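You operate a simulated robot arm through the tools that you are given. There is no shell and no other tool.

The job below is to be done with a simulated robot arm. You get a single attempt, and the scene is never put back.

TASK
Try both beads on the studs with both ring gauges, then put each in the cell of its size.
Fine: a bead takes the size under the smallest ring that it passes; one that passes neither is 32 mm; lay the gauges back. Set down upright: bead ring gauge.

It is judged by the outcome, as a careful person would: the job done as asked, and still so three seconds after it is handed in. It fails if anything else is knocked over, pushed out of place, dropped, spilled or broken.

THE ROBOT
A 6-joint arm with a two-finger parallel gripper, fixed in place. Base frame: the origin is on the floor under the middle of its stand, x ahead of it, y to its left, z up; the work surface is at about z = 800. Units: mm, rad, N and s.
With the tool pointing down near the work surface it reaches from about 260 to 680 mm from the base axis. Its first joint turns from -1.152 to 1.152 rad. Payload 2.9 kg.
Tool frame: the origin (TCP) lies between the finger pads and is the grasp point; the fingertips stand 30 mm ahead of it; z points along the fingers, y is the line along which they close. The gripper opens to 110 mm. The fingers are 20 mm wide and 10 mm thick; the gripper's body (48 by 112 mm) begins 55 mm behind the TCP.
Orientation is told as [roll, pitch, yaw] about the base's x, y, z axes, in that order, counted from this pose: with the fingers straight down and closing along the base's y, the tool's x points along the base's -x, its y along +y and its z along -z.

THE INTERFACE
- The arm moves only by the tool jog_arm. Its argument "plan" is a list of rows, each a list of 2 entries, a list of its own where there are three numbers: the shift along the base's x, y, z in mm, then the turn, a rotation vector about the base's x, y, z in degrees. In form: [[[dx, dy, dz], [rx, ry, rz]], ...]. A call has 1 to 20 rows; each row shifts and turns the commanded pose from where the row before left it. "fingers" is the closure, from 0 (fully open) to 1 (shut), set as the call begins (left out, the last holds). Rows are played at 5 a second. More than 50 mm and 0.15 rad between two rows, or a gripper value outside its range, and nothing of the call is played. Where a pose cannot be reached the arm comes as near as it can. A force on the tool above 40 N (or 10 N above the force at the start of the call, whichever is more), or a blocked arm, ends the call early, and 0.2 s more pass. Each finger travels about 108 mm/s and halts on what it meets, pressing with about 34 N; the grip force reading is that of the motor and also rises with nothing between the fingers. The clock runs only during rows and for 0.2 s after the last one: add rows that do not move to give the fingers time. It gives the time, the measured TCP pose, the force on the tool (base axes), the opening and the grip force at its end, in the units of the frame above (readings bear some noise), with the torque about the TCP (base axes, N m) and any sound that the robot's microphone picked up, and new pictures: "show" is both (left out), scene, wrist or none.
- Cameras (640 x 400 px; columns grow to the right, rows downward): "scene" is fixed at [79.6, 446.2, 1400.9]; the picture's right is [-0.72, -0.70, 0.00], its down [-0.37, 0.38, -0.84] and it looks along [0.59, -0.61, -0.53] (base axes); focal length 320 px, centre (320, 200). "wrist" rides on the gripper at [72, 17, -103] in the tool frame; the picture's right is [-0.23, 0.97, 0.00], its down [-0.76, -0.18, -0.62] and it looks along [-0.61, -0.14, 0.78] (tool axes); focal length 222 px, centre (320, 200). There is no depth. A picture from a camera that has moved, and an enlarged one, comes with that camera's place and axes in the base frame and with its lens. The place of the scene camera against the robot may be out by one fixed shift of up to 18 mm in any direction.
- close_up(camera, box): a new picture of the part [left, top, right, bottom] of that camera's present view, enlarged. No time passes.
- close_job(): hands the job in; it is judged then, once.

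Nothing tells you positions but the pictures and the camera data. Unless the task says otherwise, let go and move clear before handing in.

The tools are called after "Request:" by a JSON object that holds its "op" and its "data". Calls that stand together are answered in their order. jog_arm: Moves the arm, as the interface text tells. Its arguments: {"type":"object","properties":{"plan":{"type":"array"},"fingers":{"type":"number"},"show":{"type":"string","enum":["both","scene","wrist","none"]}},"required":["plan"]} The other tools are called the same way: close_up (camera, box) takes an enlarged picture of a part of a camera's view; close_job () hands the job in.

At the start:

```text
time_s: 0.0
ee_pos: [399.1, -72.2, 1074.0]
ee_rot: [0.0, 0.001, 0.0]
force: [0.1, 0.8, 0.7]
ft_torque: [0.04, -0.04, -0.03]
width: 109.7
grip_force: 0.1
```

scene: 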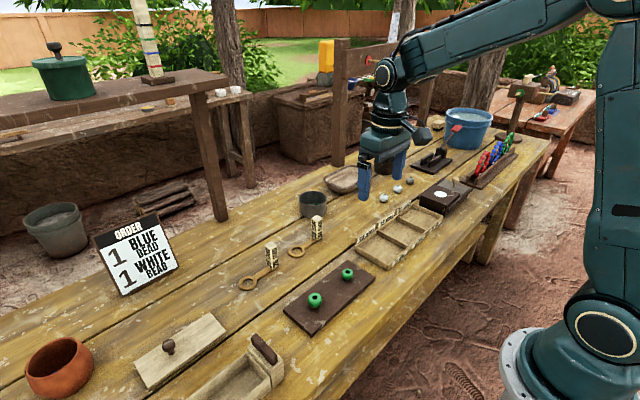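
wrist: 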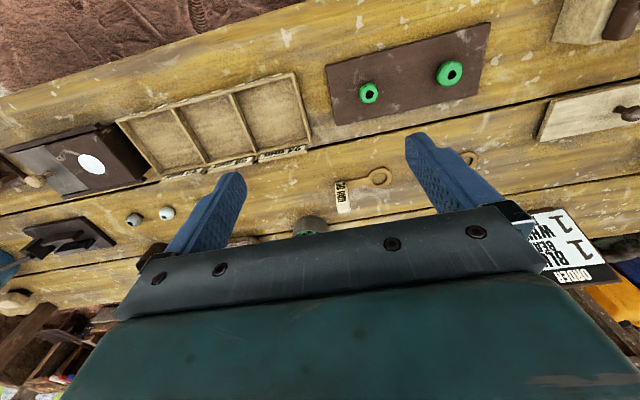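

I see a workbench with a dark board carrying two green beads on studs, two ring gauges with labelled handles, and a three-cell tray with labels. I'll look closer before moving.

Request:
{"op": "close_up", "data": {"camera": "scene", "box": [220, 200, 400, 312]}}

Request:
{"op": "close_up", "data": {"camera": "scene", "box": [340, 170, 480, 280]}}

Request:
{"op": "close_up", "data": {"camera": "wrist", "box": [100, 60, 320, 200]}}

Request:
{"op": "close_up", "data": {"camera": "wrist", "box": [310, 20, 510, 220]}}

```text
3.56 times, centred on (310, 256) of scene
camera zoom: at [79.6, 446.2, 1400.9], right [-0.72, -0.7, 0.0], down [-0.37, 0.38, -0.84], along [0.59, -0.61, -0.53], focal length 1139 px, centre (356, 1)
```

zoom: 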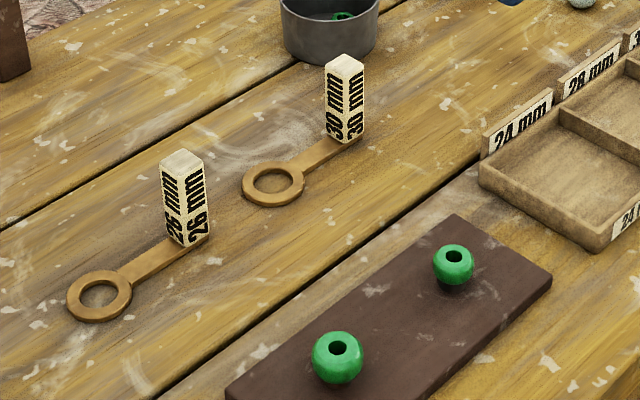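

```text
3.64 times, centred on (410, 225) of scene
camera zoom: at [79.6, 446.2, 1400.9], right [-0.72, -0.7, 0.0], down [-0.37, 0.38, -0.84], along [0.59, -0.61, -0.53], focal length 1165 px, centre (-7, 109)
```

zoom: 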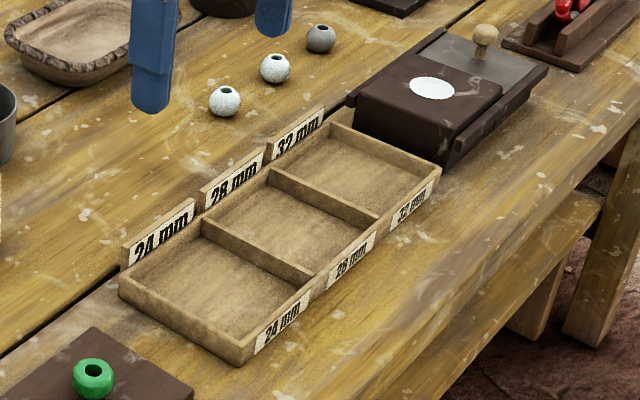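

```text
2.86 times, centred on (210, 130) of wrist
camera zoom: at [327.2, -55.5, 1176.7], right [0.23, 0.97, 0.0], down [0.76, -0.18, 0.62], along [0.61, -0.14, -0.78], focal length 635 px, centre (634, 400)
```

zoom: 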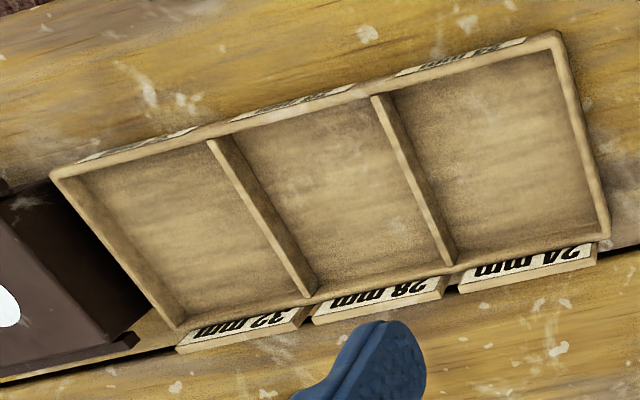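

```text
2.00 times, centred on (410, 120) of wrist
camera zoom: at [327.2, -55.5, 1176.7], right [0.23, 0.97, 0.0], down [0.76, -0.18, 0.62], along [0.61, -0.14, -0.78], focal length 444 px, centre (140, 360)
```

zoom: 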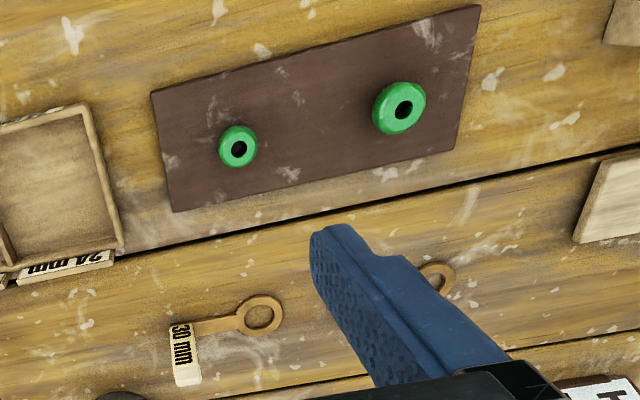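

Two green beads sit on studs at about (423,-4) and (423,107); the 30 ring is near (593,5) and the 26 ring near (598,170), each with an upright label block about 75 mm toward -y. The tray cells (24, 28, 32) run toward -y. I'll move the wrist camera over the bead board for precise measurements.

Request:
{"op": "jog_arm", "data": {"plan": [[[-10, 26, -29], [0, 0, 0]], [[-10, 26, -29], [0, 0, 0]], [[-10, 26, -29], [0, 0, 0]], [[-10, 26, -29], [0, 0, 0]], [[-9, 28, -28], [0, 0, 0]], [[0, 0, 0], [0, 0, 0]]], "show": "both"}}

```text
time_s: 1.4
ee_pos: [352.0, 62.3, 932.5]
ee_rot: [-0.002, 0.001, 0.0]
force: [-0.3, 0.0, -0.4]
ft_torque: [0.0, 0.0, -0.01]
width: 110.1
grip_force: 0.1
camera wrist: at [281.5, 78.2, 1033.1], right [0.23, 0.97, 0.0], down [0.76, -0.18, 0.62], along [0.61, -0.14, -0.78], focal length 222 px, centre (320, 200)
```

scene: 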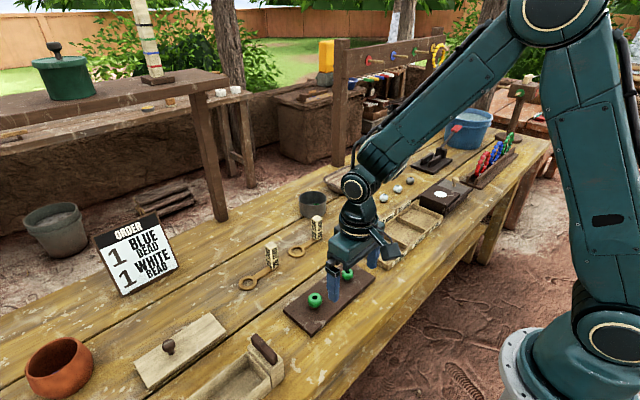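
wrist: 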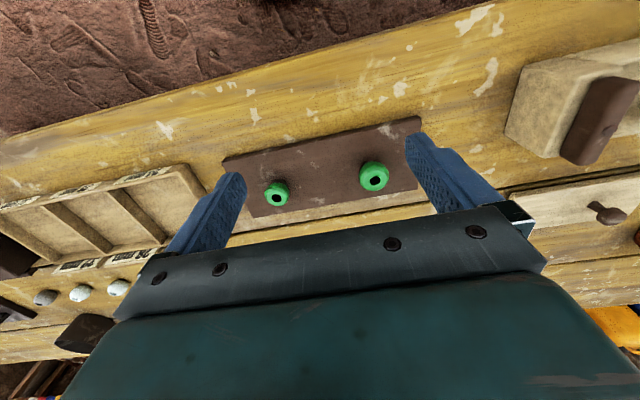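

The wrist camera now looks at both beads on the board. I'll enlarge it to measure them.

Request:
{"op": "close_up", "data": {"camera": "wrist", "box": [220, 110, 430, 240]}}

Request:
{"op": "close_up", "data": {"camera": "wrist", "box": [340, 140, 410, 210]}}

Request:
{"op": "close_up", "data": {"camera": "wrist", "box": [245, 160, 315, 230]}}

```text
3.05 times, centred on (325, 175) of wrist
camera zoom: at [281.5, 78.2, 1033.1], right [0.23, 0.97, 0.0], down [0.76, -0.18, 0.62], along [0.61, -0.14, -0.78], focal length 677 px, centre (305, 276)
```

zoom: 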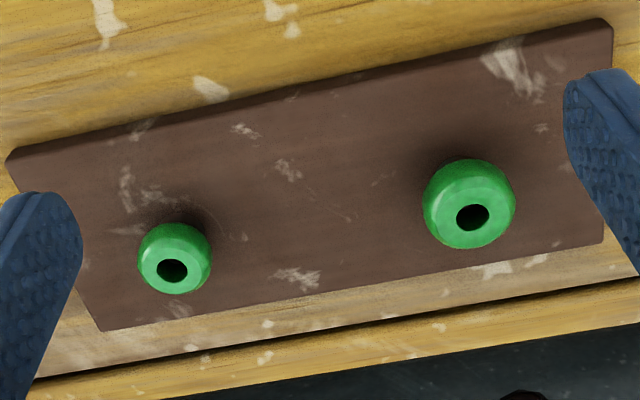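

```text
5.71 times, centred on (375, 175) of wrist
camera zoom: at [281.5, 78.2, 1033.1], right [0.23, 0.97, 0.0], down [0.76, -0.18, 0.62], along [0.61, -0.14, -0.78], focal length 1269 px, centre (6, 343)
```

zoom: 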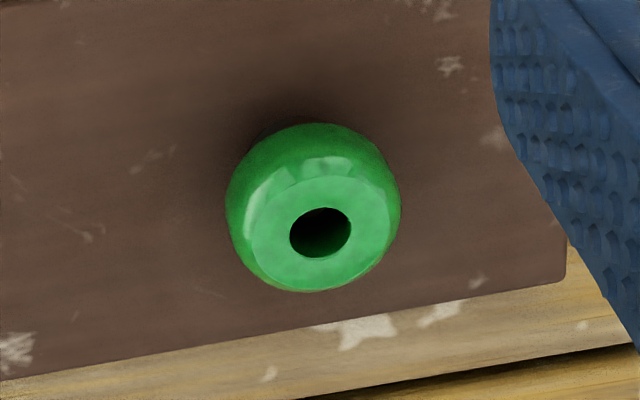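

```text
5.71 times, centred on (280, 195) of wrist
camera zoom: at [281.5, 78.2, 1033.1], right [0.23, 0.97, 0.0], down [0.76, -0.18, 0.62], along [0.61, -0.14, -0.78], focal length 1269 px, centre (549, 229)
```

zoom: 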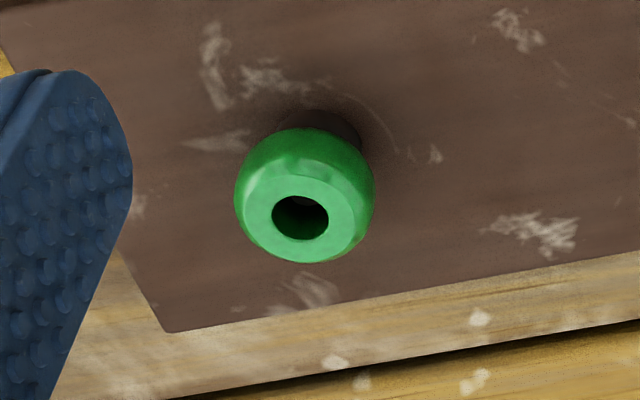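

The beads measure about 28 mm (small, top at ~(420.6,-5.1,835)) and 32 mm (large, top at ~(420.4,104.8,838)). Next I look at the gauges with the wrist camera.

Request:
{"op": "jog_arm", "data": {"plan": [[[35, 7, 10], [0, 0, 0]], [[35, 7, 10], [0, 0, 0]], [[35, 8, 10], [0, 0, 0]], [[15, 8, 0], [0, 0, 0]], [[0, 0, 0], [0, 0, 0]], [[0, 0, 0], [0, 0, 0]]], "show": "wrist"}}

Request:
{"op": "close_up", "data": {"camera": "wrist", "box": [120, 100, 320, 240]}}

Request:
{"op": "close_up", "data": {"camera": "wrist", "box": [260, 100, 460, 240]}}

```text
time_s: 2.8
ee_pos: [469.8, 90.5, 959.5]
ee_rot: [0.0, 0.0, -0.001]
force: [0.6, -0.1, 0.0]
ft_torque: [0.0, -0.02, -0.02]
width: 109.9
grip_force: 0.2
camera wrist: at [398.1, 108.6, 1061.6], right [0.23, 0.97, 0.0], down [0.76, -0.18, 0.62], along [0.61, -0.14, -0.78], focal length 222 px, centre (320, 200)
```

wrist: 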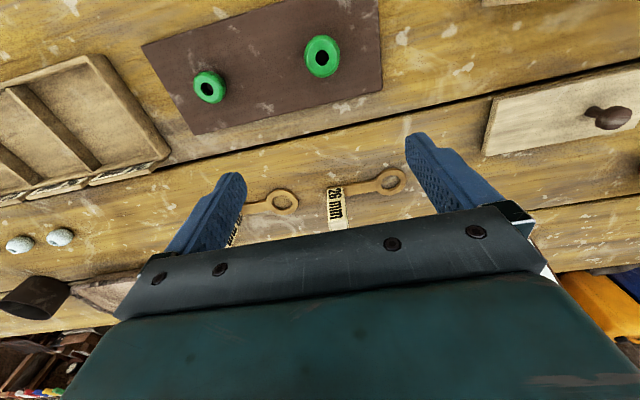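

```text
2.86 times, centred on (220, 170) of wrist
camera zoom: at [398.1, 108.6, 1061.6], right [0.23, 0.97, 0.0], down [0.76, -0.18, 0.62], along [0.61, -0.14, -0.78], focal length 635 px, centre (606, 286)
```

zoom: 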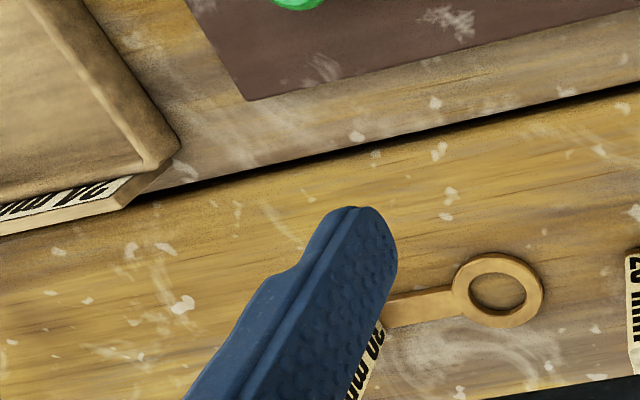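

```text
2.86 times, centred on (360, 170) of wrist
camera zoom: at [398.1, 108.6, 1061.6], right [0.23, 0.97, 0.0], down [0.76, -0.18, 0.62], along [0.61, -0.14, -0.78], focal length 635 px, centre (206, 286)
```

zoom: 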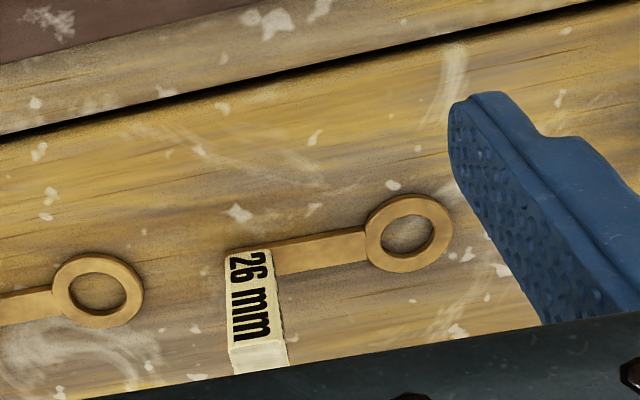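

Both gauges lie along y with ring toward +y: the 26 block is at about (589,87), its ring at (587,164); the 30 ring at (588,6). I'll take one closer look to get accurate grasp positions.

Request:
{"op": "jog_arm", "data": {"plan": [[[18, 20, -27], [0, 0, 0]], [[17, 20, -28], [0, 0, 0]], [[0, 0, 0], [0, 0, 0]], [[0, 0, 0], [0, 0, 0]], [[0, 0, 0], [0, 0, 0]]], "fingers": 0.55, "show": "wrist"}}

Request:
{"op": "close_up", "data": {"camera": "wrist", "box": [200, 90, 440, 240]}}

```text
time_s: 4.0
ee_pos: [505.6, 130.6, 905.4]
ee_rot: [-0.001, 0.0, -0.001]
force: [0.4, -0.1, -0.4]
ft_torque: [-0.04, 0.0, -0.01]
width: 49.4
grip_force: 0.1
camera wrist: at [433.9, 147.5, 1008.0], right [0.23, 0.97, 0.0], down [0.76, -0.18, 0.62], along [0.61, -0.14, -0.78], focal length 222 px, centre (320, 200)
```

wrist: 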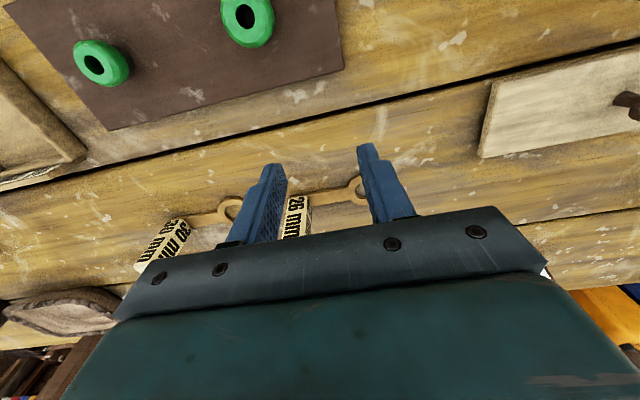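

```text
2.67 times, centred on (320, 165) of wrist
camera zoom: at [433.9, 147.5, 1008.0], right [0.23, 0.97, 0.0], down [0.76, -0.18, 0.62], along [0.61, -0.14, -0.78], focal length 592 px, centre (320, 293)
```

zoom: 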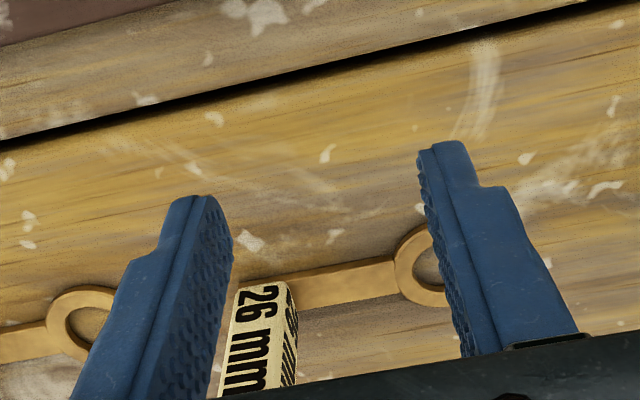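

The block faces are clearly visible now; block centre is about (590,86.5), top z≈871. I'll move above it with fingers half open and check before descending.

Request:
{"op": "jog_arm", "data": {"plan": [[[0, 0, 30], [0, 0, 0]], [[43, -22, 0], [0, 0, 0]], [[42, -21.3, 0], [0, 0, 0]], [[0, 0, 0], [0, 0, 0]], [[0, 0, 0], [0, 0, 0]]], "show": "both"}}

Request:
{"op": "close_up", "data": {"camera": "scene", "box": [220, 180, 340, 300]}}

Request:
{"op": "close_up", "data": {"camera": "wrist", "box": [240, 120, 440, 245]}}

```text
time_s: 5.2
ee_pos: [589.7, 87.1, 934.5]
ee_rot: [0.0, -0.001, 0.0]
force: [-0.4, 0.0, -0.2]
ft_torque: [0.02, 0.03, 0.01]
width: 49.4
grip_force: 0.1
camera wrist: at [518.8, 105.0, 1036.2], right [0.23, 0.97, 0.0], down [0.76, -0.18, 0.62], along [0.61, -0.14, -0.78], focal length 222 px, centre (320, 200)
```

scene: 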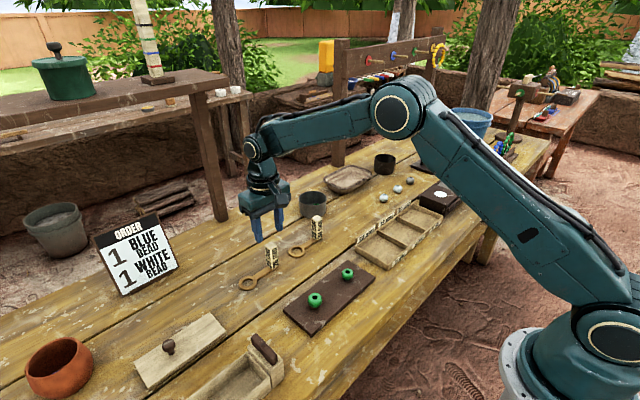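
wrist: 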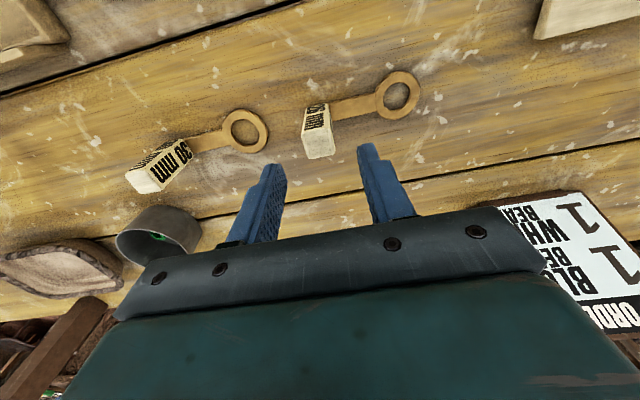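

```text
3.33 times, centred on (280, 240) of scene
camera zoom: at [79.6, 446.2, 1400.9], right [-0.72, -0.7, 0.0], down [-0.37, 0.38, -0.84], along [0.59, -0.61, -0.53], focal length 1068 px, centre (453, 67)
```

zoom: 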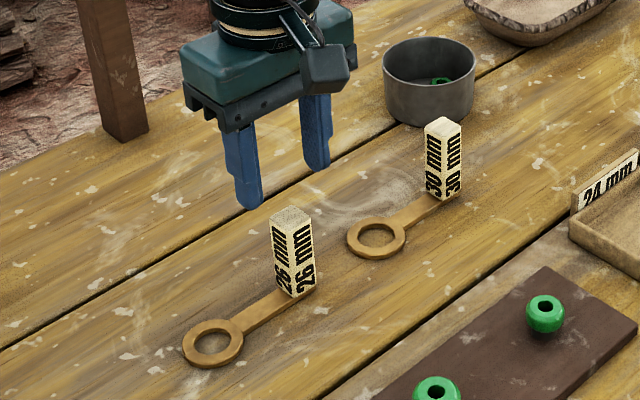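

```text
3.20 times, centred on (340, 182) of wrist
camera zoom: at [518.8, 105.0, 1036.2], right [0.23, 0.97, 0.0], down [0.76, -0.18, 0.62], along [0.61, -0.14, -0.78], focal length 711 px, centre (256, 256)
```

zoom: 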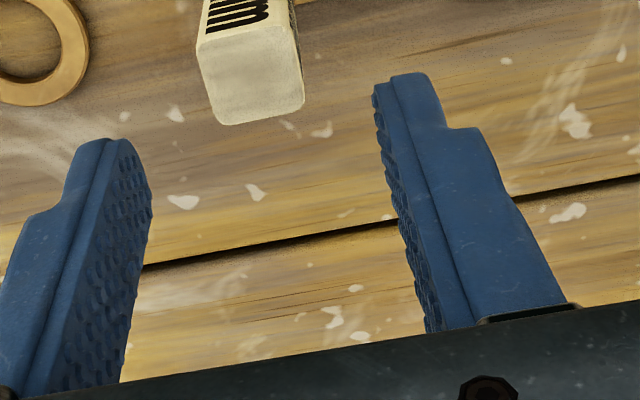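

The gripper is roughly over the 26 block. I'll zoom on the block and ring from here for an accurate fix.

Request:
{"op": "close_up", "data": {"camera": "wrist", "box": [290, 60, 430, 170]}}

Request:
{"op": "close_up", "data": {"camera": "wrist", "box": [110, 90, 280, 200]}}

```text
3.64 times, centred on (360, 115) of wrist
camera zoom: at [518.8, 105.0, 1036.2], right [0.23, 0.97, 0.0], down [0.76, -0.18, 0.62], along [0.61, -0.14, -0.78], focal length 808 px, centre (174, 509)
```

zoom: 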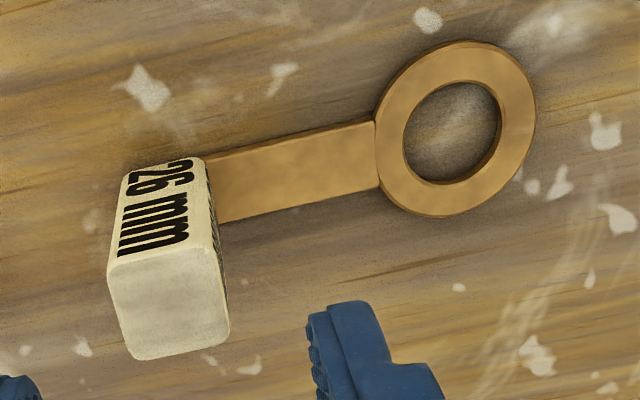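

```text
3.64 times, centred on (195, 145) of wrist
camera zoom: at [518.8, 105.0, 1036.2], right [0.23, 0.97, 0.0], down [0.76, -0.18, 0.62], along [0.61, -0.14, -0.78], focal length 808 px, centre (774, 400)
```

zoom: 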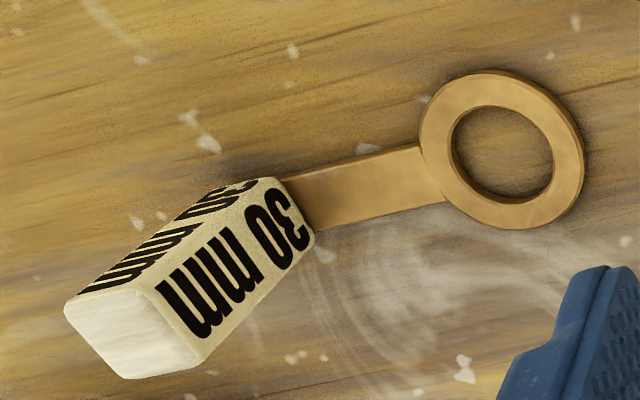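

The 26 block centre is about (590.5,87.2), ring at (590,164), axes aligned with y. I descend around the block, then grip.

Request:
{"op": "jog_arm", "data": {"plan": [[[0.3, 0.5, -30], [0, 0, 0]], [[0, 0, -30], [0, 0, 0]], [[0, 0, -25], [0, 0, 0]], [[0, 0, 0], [0, 0, 0]], [[0, 0, 0], [0, 0, 0]]], "show": "both"}}

Request:
{"op": "close_up", "data": {"camera": "scene", "box": [230, 200, 340, 300]}}

Request:
{"op": "close_up", "data": {"camera": "wrist", "box": [230, 90, 430, 245]}}

```text
time_s: 6.4
ee_pos: [589.7, 86.8, 851.2]
ee_rot: [-0.001, 0.0, -0.001]
force: [0.2, 0.2, 0.8]
ft_torque: [-0.01, 0.0, 0.03]
width: 49.5
grip_force: 0.0
camera wrist: at [519.1, 104.7, 953.0], right [0.23, 0.97, 0.0], down [0.76, -0.18, 0.62], along [0.61, -0.14, -0.78], focal length 222 px, centre (320, 200)
```

scene: 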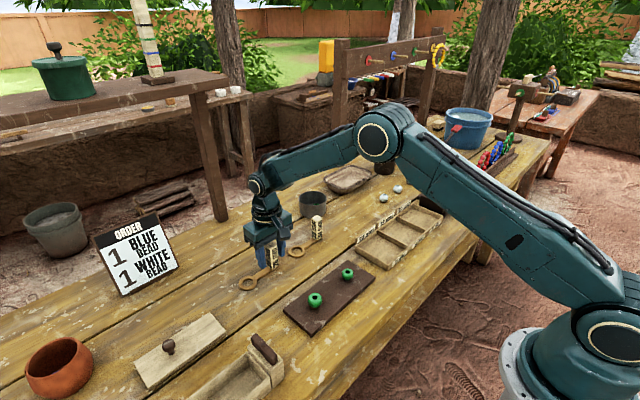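
wrist: 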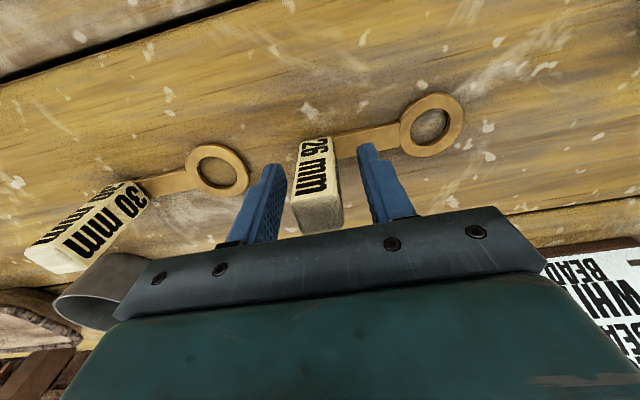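

```text
4.00 times, centred on (285, 250) of scene
camera zoom: at [79.6, 446.2, 1400.9], right [-0.72, -0.7, 0.0], down [-0.37, 0.38, -0.84], along [0.59, -0.61, -0.53], focal length 1282 px, centre (460, 0)
```

zoom: 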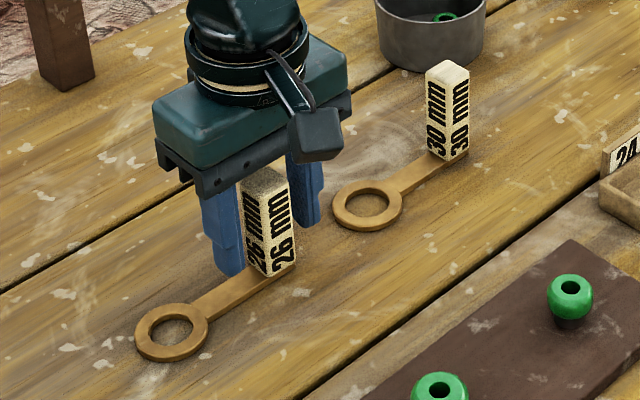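

```text
2.58 times, centred on (330, 168) of wrist
camera zoom: at [519.1, 104.7, 953.0], right [0.23, 0.97, 0.0], down [0.76, -0.18, 0.62], along [0.61, -0.14, -0.78], focal length 573 px, centre (294, 284)
```

zoom: 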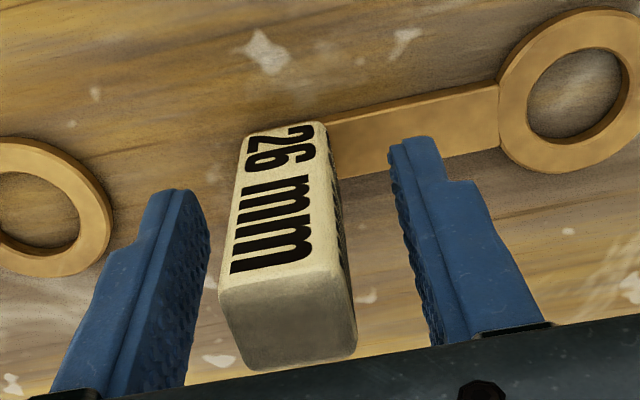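

The fingers straddle the 26 block cleanly. Closing on it now.

Request:
{"op": "jog_arm", "data": {"plan": [[[0, 0, 0], [0, 0, 0]], [[0, 0, 0], [0, 0, 0]], [[0, 0, 0], [0, 0, 0]], [[0, 0, 0], [0, 0, 0]]], "fingers": 1, "show": "wrist"}}

Request:
{"op": "close_up", "data": {"camera": "wrist", "box": [230, 70, 480, 245]}}

```text
time_s: 7.4
ee_pos: [589.5, 86.7, 850.1]
ee_rot: [0.0, -0.001, 0.0]
force: [-0.3, -0.7, -0.1]
ft_torque: [0.01, 0.02, 0.0]
width: 23.4
grip_force: 33.9
camera wrist: at [519.1, 104.8, 953.1], right [0.23, 0.97, 0.0], down [0.76, -0.18, 0.62], along [0.61, -0.14, -0.78], focal length 222 px, centre (320, 200)
```

wrist: 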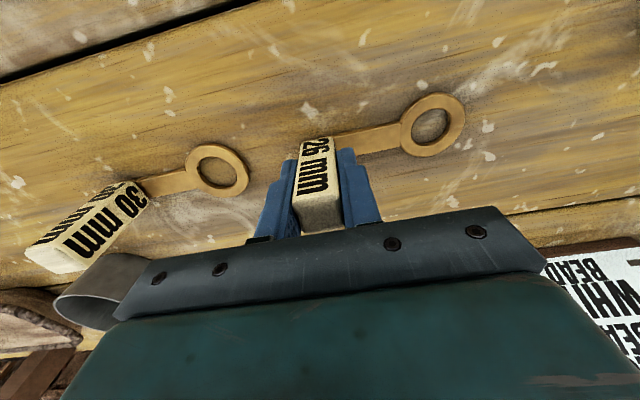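

```text
2.29 times, centred on (355, 158) of wrist
camera zoom: at [519.1, 104.8, 953.1], right [0.23, 0.97, 0.0], down [0.76, -0.18, 0.62], along [0.61, -0.14, -0.78], focal length 508 px, centre (240, 297)
```

zoom: 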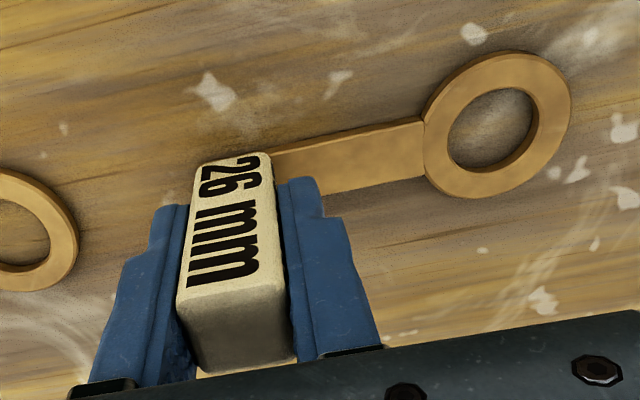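

The 26 gauge is gripped (23.4 mm wide block, ring unmoved). I lift it straight up and check it hangs level.

Request:
{"op": "jog_arm", "data": {"plan": [[[0, 0, 10], [0, 0, 0]], [[0, 0, 20], [0, 0, 0]], [[0, 0, 30], [0, 0, 0]], [[0, 0, 30], [0, 0, 0]], [[0, 0, 0], [0, 0, 0]], [[0, 0, 0], [0, 0, 0]]], "show": "both"}}

Request:
{"op": "close_up", "data": {"camera": "wrist", "box": [280, 80, 480, 205]}}

Request:
{"op": "close_up", "data": {"camera": "scene", "box": [220, 180, 340, 280]}}

```text
time_s: 8.8
ee_pos: [589.1, 86.4, 943.9]
ee_rot: [-0.001, 0.001, 0.001]
force: [0.1, 0.0, -0.5]
ft_torque: [-0.01, 0.03, 0.03]
width: 23.3
grip_force: 34.2
camera wrist: at [518.2, 104.8, 1045.2], right [0.23, 0.97, 0.0], down [0.76, -0.18, 0.62], along [0.61, -0.14, -0.78], focal length 222 px, centre (320, 200)
```

scene: 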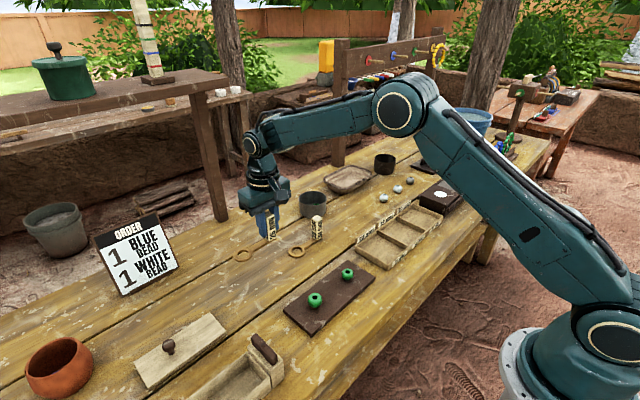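
wrist: 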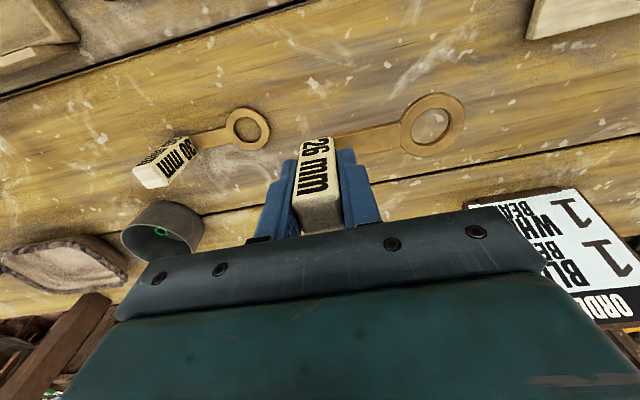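

```text
3.20 times, centred on (380, 142) of wrist
camera zoom: at [518.2, 104.8, 1045.2], right [0.23, 0.97, 0.0], down [0.76, -0.18, 0.62], along [0.61, -0.14, -0.78], focal length 711 px, centre (128, 384)
```

zoom: 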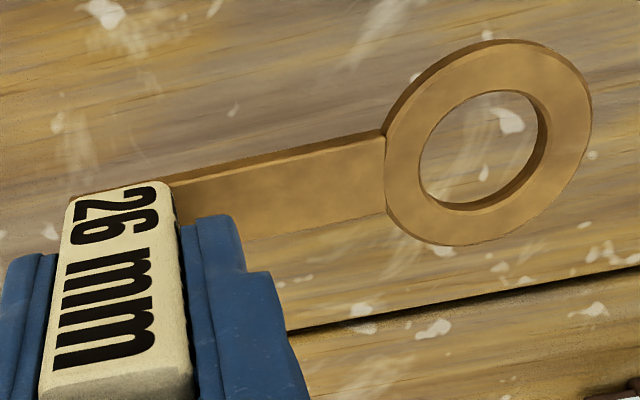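

```text
4.00 times, centred on (280, 230) of scene
camera zoom: at [79.6, 446.2, 1400.9], right [-0.72, -0.7, 0.0], down [-0.37, 0.38, -0.84], along [0.59, -0.61, -0.53], focal length 1282 px, centre (480, 80)
```

zoom: 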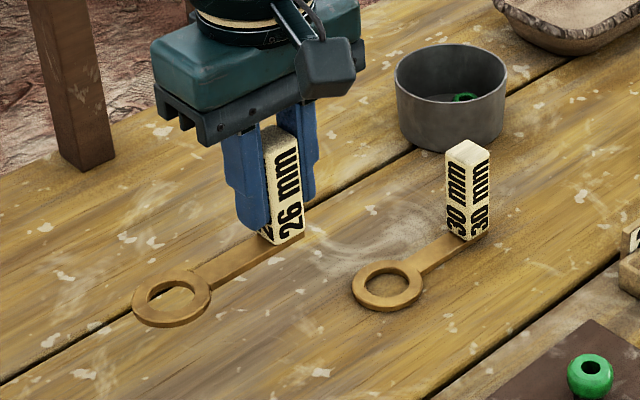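

The gauge hangs level. I'll rotate +90° so the ring points toward the base, and bring the ring high above the small bead.

Request:
{"op": "jog_arm", "data": {"plan": [[[-7.74, -7.54, 0], [0, 0, 7.5]], [[-7.74, -7.54, 0], [0, 0, 7.5]], [[-7.74, -7.54, 0], [0, 0, 7.5]], [[-7.74, -7.54, 0], [0, 0, 7.5]], [[-7.74, -7.54, 0], [0, 0, 7.5]], [[-7.74, -7.54, 0], [0, 0, 7.5]], [[-7.74, -7.54, 0], [0, 0, 7.5]], [[-7.74, -7.54, 0], [0, 0, 7.5]], [[-7.74, -7.54, 0], [0, 0, 7.5]], [[-7.74, -7.54, 0], [0, 0, 7.5]], [[-7.74, -7.54, 0], [0, 0, 7.5]], [[-7.76, -7.56, 0], [0, 0, 7.5]], [[0, 0, 0], [0, 0, 0]], [[0, 0, 0], [0, 0, 0]], [[0, 0, 0], [0, 0, 0]]], "show": "both"}}

Request:
{"op": "close_up", "data": {"camera": "wrist", "box": [280, 60, 520, 210]}}

Request:
{"op": "close_up", "data": {"camera": "scene", "box": [280, 200, 440, 310]}}

```text
time_s: 12.0
ee_pos: [496.4, -3.0, 939.2]
ee_rot: [-0.001, 0.0, 1.571]
force: [-0.4, -0.1, -0.8]
ft_torque: [0.01, 0.03, 0.0]
width: 23.4
grip_force: 33.7
camera wrist: at [482.1, -75.9, 1041.5], right [-0.97, 0.23, 0.0], down [0.18, 0.76, 0.62], along [0.14, 0.61, -0.78], focal length 222 px, centre (320, 200)
```

scene: 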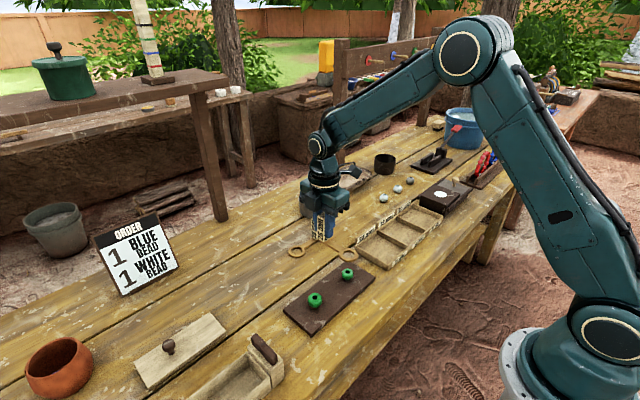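
wrist: 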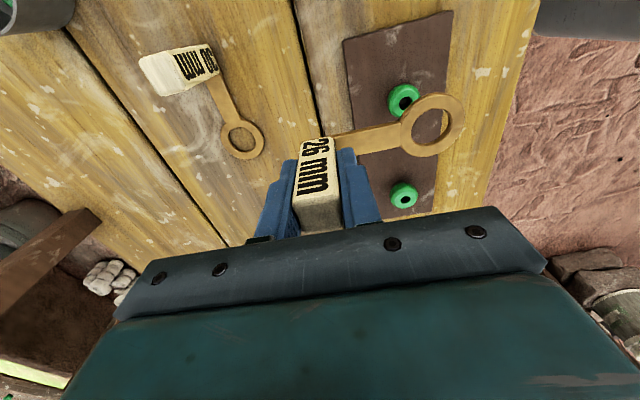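

```text
2.67 times, centred on (400, 135) of wrist
camera zoom: at [482.1, -75.9, 1041.5], right [-0.97, 0.23, 0.0], down [0.18, 0.76, 0.62], along [0.14, 0.61, -0.78], focal length 592 px, centre (107, 373)
```

zoom: 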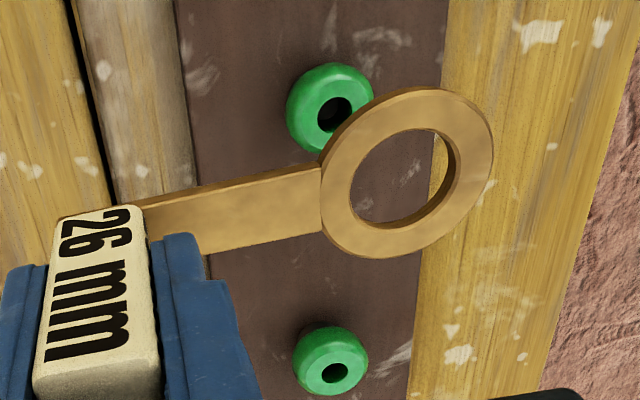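

```text
3.64 times, centred on (360, 255) of scene
camera zoom: at [79.6, 446.2, 1400.9], right [-0.72, -0.7, 0.0], down [-0.37, 0.38, -0.84], along [0.59, -0.61, -0.53], focal length 1165 px, centre (174, 0)
```

zoom: 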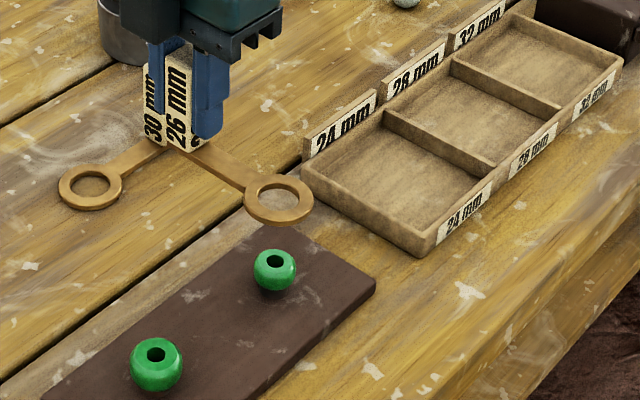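

Rotation worked and the ring is nearly above the small bead. I lower to about 10 mm above the bead and check alignment with both cameras.

Request:
{"op": "jog_arm", "data": {"plan": [[[-0.3, 0, -25], [0, 0, 0]], [[-0.2, 0, -20], [0, 0, 0]], [[0, 0, 0], [0, 0, 0]], [[0, 0, 0], [0, 0, 0]], [[0, 0, 0], [0, 0, 0]]], "show": "none"}}

Request:
{"op": "close_up", "data": {"camera": "wrist", "box": [380, 70, 480, 170]}}

Request:
{"op": "close_up", "data": {"camera": "scene", "box": [320, 245, 376, 285]}}

```text
time_s: 13.2
ee_pos: [498.8, -4.3, 893.9]
ee_rot: [0.001, -0.002, 1.57]
force: [0.0, -0.4, -0.8]
ft_torque: [0.03, -0.01, 0.04]
width: 23.6
grip_force: 34.2
```

```text
4.00 times, centred on (430, 120) of wrist
camera zoom: at [482.9, -75.7, 996.9], right [-0.97, 0.23, 0.0], down [0.18, 0.76, 0.62], along [0.14, 0.61, -0.78], focal length 888 px, centre (-120, 520)
```

zoom: 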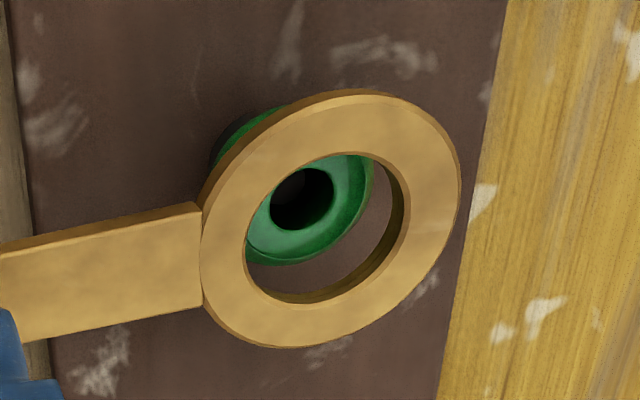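

```text
10.00 times, centred on (348, 265) of scene
camera zoom: at [79.6, 446.2, 1400.9], right [-0.72, -0.7, 0.0], down [-0.37, 0.38, -0.84], along [0.59, -0.61, -0.53], focal length 3204 px, centre (40, -450)
```

zoom: 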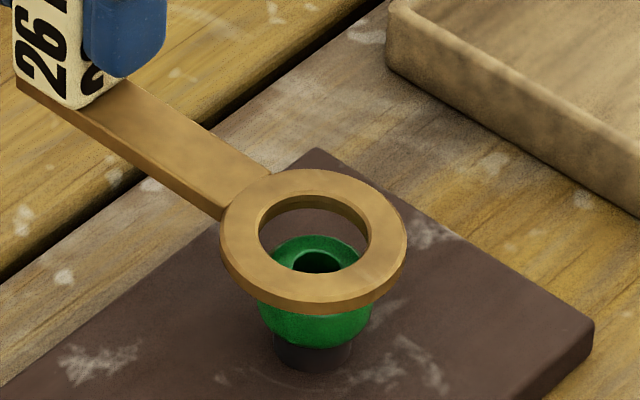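

The ring sits a little above the small bead. I'll zoom in much tighter from both cameras to centre it to sub-millimetre.

Request:
{"op": "close_up", "data": {"camera": "scene", "box": [336, 258, 364, 280]}}

Request:
{"op": "close_up", "data": {"camera": "wrist", "box": [405, 85, 465, 145]}}

```text
16.00 times, centred on (350, 269) of scene
camera zoom: at [79.6, 446.2, 1400.9], right [-0.72, -0.7, 0.0], down [-0.37, 0.38, -0.84], along [0.59, -0.61, -0.53], focal length 5126 px, centre (-160, -904)
```

zoom: 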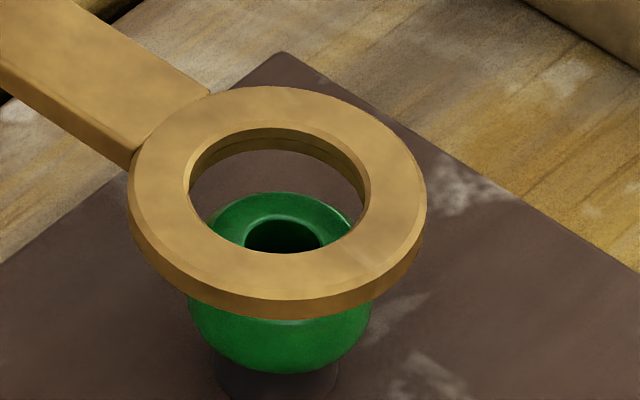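

```text
6.67 times, centred on (435, 115) of wrist
camera zoom: at [482.9, -75.7, 996.9], right [-0.97, 0.23, 0.0], down [0.18, 0.76, 0.62], along [0.14, 0.61, -0.78], focal length 1481 px, centre (-447, 767)
```

zoom: 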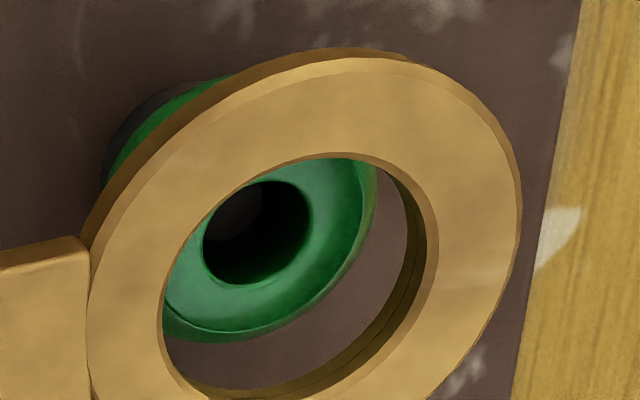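

By combining both views, the ring is about 12 mm above the bead top and roughly (+0.3,+1.8) mm off centre. I correct that, lower 7 mm and look again.

Request:
{"op": "jog_arm", "data": {"plan": [[[-0.3, -1.6, -4], [0, 0, 0]], [[0, 0, -3], [0, 0, 0]], [[0, 0, 0], [0, 0, 0]], [[0, 0, 0], [0, 0, 0]], [[0, 0, 0], [0, 0, 0]]], "show": "none"}}

Request:
{"op": "close_up", "data": {"camera": "wrist", "box": [395, 80, 475, 160]}}

Request:
{"op": "close_up", "data": {"camera": "scene", "box": [334, 258, 362, 280]}}

```text
time_s: 14.4
ee_pos: [497.8, -4.8, 888.2]
ee_rot: [-0.001, 0.0, 1.571]
force: [0.0, -0.5, -0.6]
ft_torque: [0.01, -0.02, 0.03]
width: 23.7
grip_force: 34.2
```

```text
5.00 times, centred on (435, 120) of wrist
camera zoom: at [480.9, -77.6, 990.1], right [-0.97, 0.23, 0.0], down [0.18, 0.76, 0.62], along [0.14, 0.61, -0.78], focal length 1111 px, centre (-255, 600)
```

zoom: 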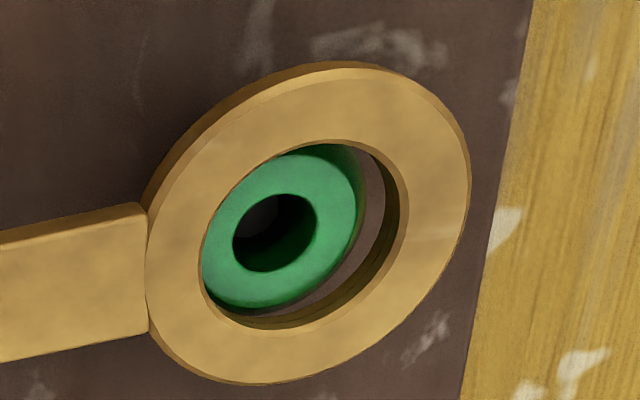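

```text
16.00 times, centred on (348, 269) of scene
camera zoom: at [79.6, 446.2, 1400.9], right [-0.72, -0.7, 0.0], down [-0.37, 0.38, -0.84], along [0.59, -0.61, -0.53], focal length 5126 px, centre (-128, -904)
```

zoom: 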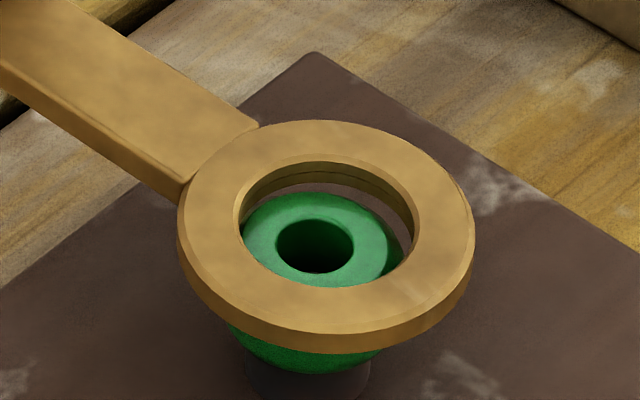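

The camera-reported position tracks the real motion better than my command. The ring is now about (-1.6,-0.5) mm off the bead axis; I correct and recheck.

Request:
{"op": "jog_arm", "data": {"plan": [[[1.5, 0.5, 0], [0, 0, 0]], [[0, 0, 0], [0, 0, 0]], [[0, 0, 0], [0, 0, 0]], [[0, 0, 0], [0, 0, 0]]], "show": "none"}}

Request:
{"op": "close_up", "data": {"camera": "wrist", "box": [395, 80, 475, 160]}}

Request:
{"op": "close_up", "data": {"camera": "scene", "box": [334, 258, 362, 280]}}

```text
time_s: 15.4
ee_pos: [499.1, -4.5, 888.6]
ee_rot: [0.0, 0.002, 1.572]
force: [0.2, -0.5, -0.8]
ft_torque: [-0.01, -0.01, -0.01]
width: 23.7
grip_force: 33.8
```

```text
5.00 times, centred on (435, 120) of wrist
camera zoom: at [482.8, -77.1, 990.3], right [-0.97, 0.23, 0.0], down [0.18, 0.76, 0.62], along [0.14, 0.61, -0.78], focal length 1111 px, centre (-255, 600)
```

zoom: 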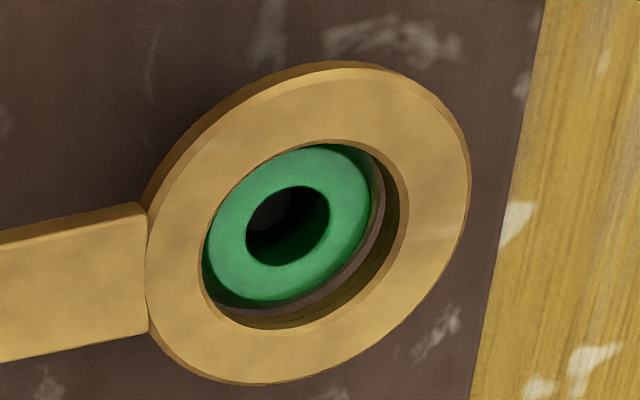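

```text
16.00 times, centred on (348, 269) of scene
camera zoom: at [79.6, 446.2, 1400.9], right [-0.72, -0.7, 0.0], down [-0.37, 0.38, -0.84], along [0.59, -0.61, -0.53], focal length 5126 px, centre (-128, -904)
```

zoom: 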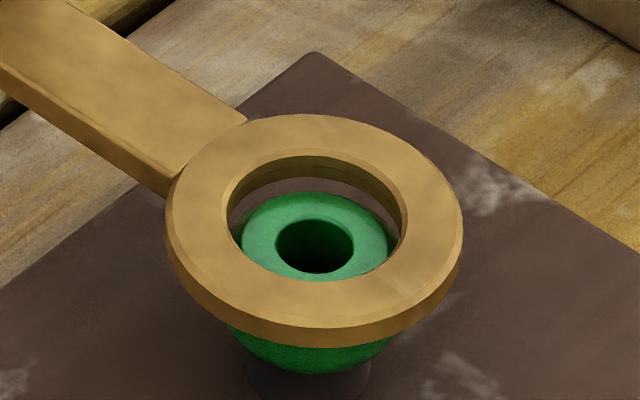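

The ring is now concentric with the bead within a few tenths. I'll lower in small increments watching the force.

Request:
{"op": "jog_arm", "data": {"plan": [[[0, 0, -1], [0, 0, 0]], [[0, 0, -1], [0, 0, 0]], [[0, 0, -1], [0, 0, 0]], [[0, 0, -1], [0, 0, 0]], [[0, 0, 0], [0, 0, 0]], [[0, 0, 0], [0, 0, 0]]], "show": "none"}}

Request:
{"op": "close_up", "data": {"camera": "wrist", "box": [395, 80, 475, 160]}}

Request:
{"op": "close_up", "data": {"camera": "scene", "box": [334, 258, 362, 280]}}

```text
time_s: 16.8
ee_pos: [498.9, -4.3, 885.1]
ee_rot: [-0.003, 0.0, 1.572]
force: [3.9, -1.2, 17.2]
ft_torque: [-0.06, 1.12, 0.06]
width: 23.4
grip_force: 33.8
```

```text
5.00 times, centred on (435, 120) of wrist
camera zoom: at [482.1, -77.0, 986.6], right [-0.97, 0.23, 0.0], down [0.18, 0.76, 0.62], along [0.14, 0.61, -0.78], focal length 1111 px, centre (-255, 600)
```

zoom: 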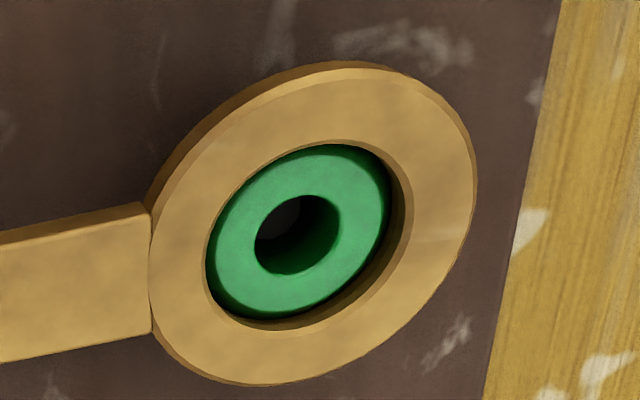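

```text
16.00 times, centred on (348, 269) of scene
camera zoom: at [79.4, 446.2, 1400.9], right [-0.72, -0.7, 0.0], down [-0.37, 0.38, -0.84], along [0.59, -0.61, -0.53], focal length 5126 px, centre (-128, -904)
```

zoom: 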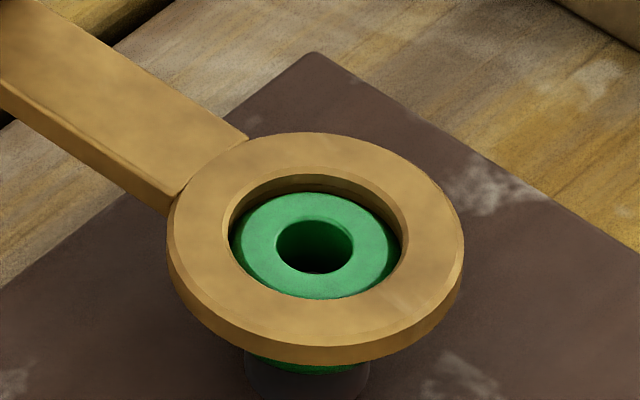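

Contact at 17 N about 3.5 mm below the bead top, with the ring concentric: the small bead does not pass the 26 ring. I lift off and move the 26 ring over to the large bead.

Request:
{"op": "jog_arm", "data": {"plan": [[[0, 0, 4], [0, 0, 0]], [[0, 0, 16], [0, 0, 0]], [[0, 37, 0], [0, 0, 0]], [[0, 37, 0], [0, 0, 0]], [[0, 36, 0], [0, 0, 0]], [[0, 0, -9], [0, 0, 0]], [[0, 0, 0], [0, 0, 0]], [[0, 0, 0], [0, 0, 0]], [[0, 0, 0], [0, 0, 0]]], "show": "none"}}

Request:
{"op": "close_up", "data": {"camera": "wrist", "box": [395, 80, 475, 160]}}

Request:
{"op": "close_up", "data": {"camera": "scene", "box": [296, 278, 338, 312]}}

Request:
{"op": "close_up", "data": {"camera": "scene", "box": [240, 200, 440, 340]}}

```text
time_s: 18.8
ee_pos: [498.1, 106.9, 894.8]
ee_rot: [0.001, 0.001, 1.571]
force: [-0.3, -0.5, -1.2]
ft_torque: [-0.02, -0.05, 0.01]
width: 23.4
grip_force: 33.4
```

```text
5.00 times, centred on (435, 120) of wrist
camera zoom: at [482.6, 32.8, 995.6], right [-0.97, 0.23, 0.0], down [0.18, 0.76, 0.62], along [0.14, 0.61, -0.78], focal length 1111 px, centre (-255, 600)
```

zoom: 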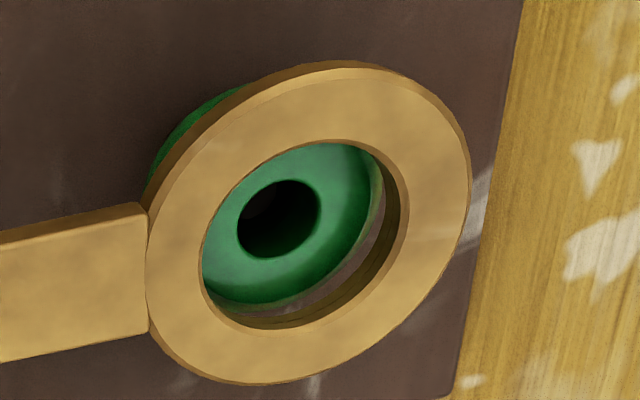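

```text
11.76 times, centred on (317, 295) of scene
camera zoom: at [79.6, 446.2, 1400.9], right [-0.72, -0.7, 0.0], down [-0.37, 0.38, -0.84], along [0.59, -0.61, -0.53], focal length 3770 px, centre (355, -918)
```

zoom: 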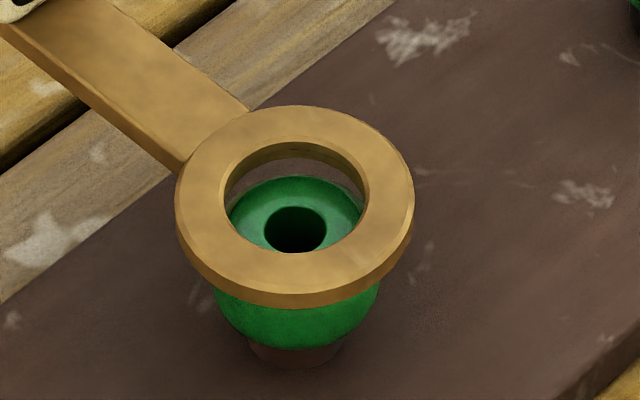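

```text
2.86 times, centred on (340, 270) of scene
camera zoom: at [79.6, 446.2, 1400.9], right [-0.72, -0.7, 0.0], down [-0.37, 0.38, -0.84], along [0.59, -0.61, -0.53], focal length 915 px, centre (263, 0)
```

zoom: 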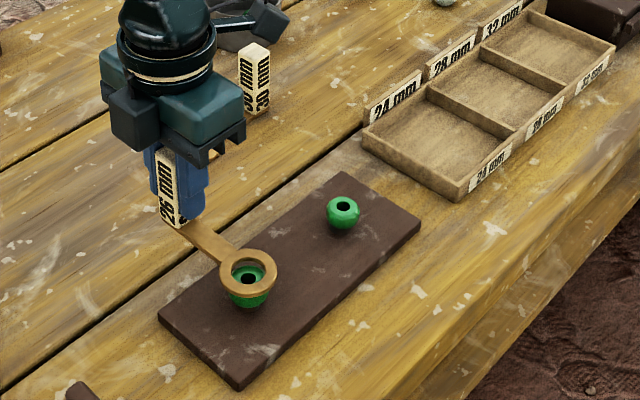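

The 26 ring is concentric above the large bead, roughly 4 mm clearance. Lowering gently.

Request:
{"op": "jog_arm", "data": {"plan": [[[0, 0, -1], [0, 0, 0]], [[0, 0, -1], [0, 0, 0]], [[0, 0, -1], [0, 0, 0]], [[0, 0, -0.5], [0, 0, 0]], [[0, 0, 0], [0, 0, 0]], [[0, 0, 0], [0, 0, 0]]], "show": "none"}}

Request:
{"op": "close_up", "data": {"camera": "wrist", "box": [395, 80, 475, 160]}}

Request:
{"op": "close_up", "data": {"camera": "scene", "box": [296, 278, 338, 312]}}

```text
time_s: 20.2
ee_pos: [498.6, 106.0, 891.5]
ee_rot: [-0.002, 0.0, 1.569]
force: [-0.1, 0.7, -1.0]
ft_torque: [0.01, 0.02, -0.01]
width: 23.2
grip_force: 34.5
```

```text
5.00 times, centred on (435, 120) of wrist
camera zoom: at [483.0, 33.8, 993.2], right [-0.97, 0.23, 0.0], down [0.18, 0.76, 0.62], along [0.14, 0.61, -0.78], focal length 1111 px, centre (-255, 600)
```

zoom: 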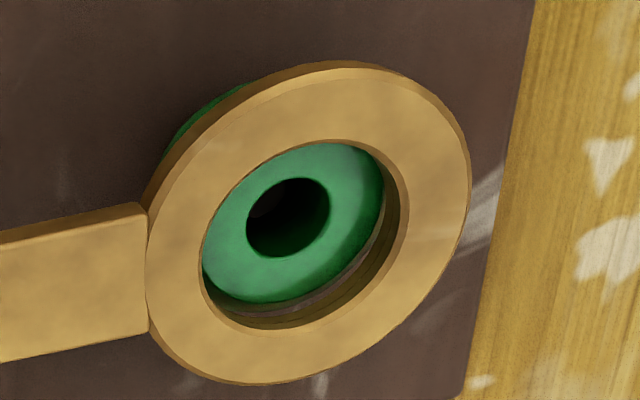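

```text
11.76 times, centred on (317, 295) of scene
camera zoom: at [79.6, 446.2, 1400.9], right [-0.72, -0.7, 0.0], down [-0.37, 0.38, -0.84], along [0.59, -0.61, -0.53], focal length 3770 px, centre (355, -918)
```

zoom: 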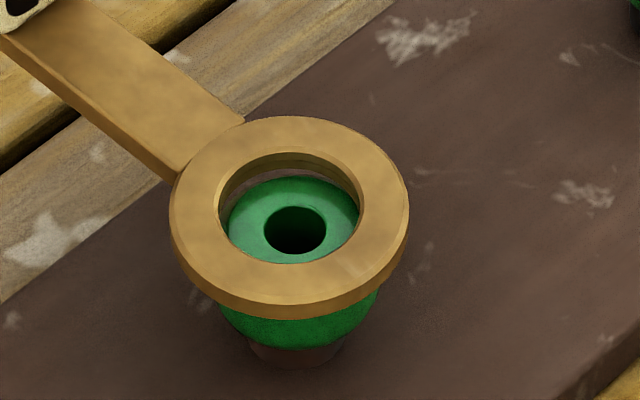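

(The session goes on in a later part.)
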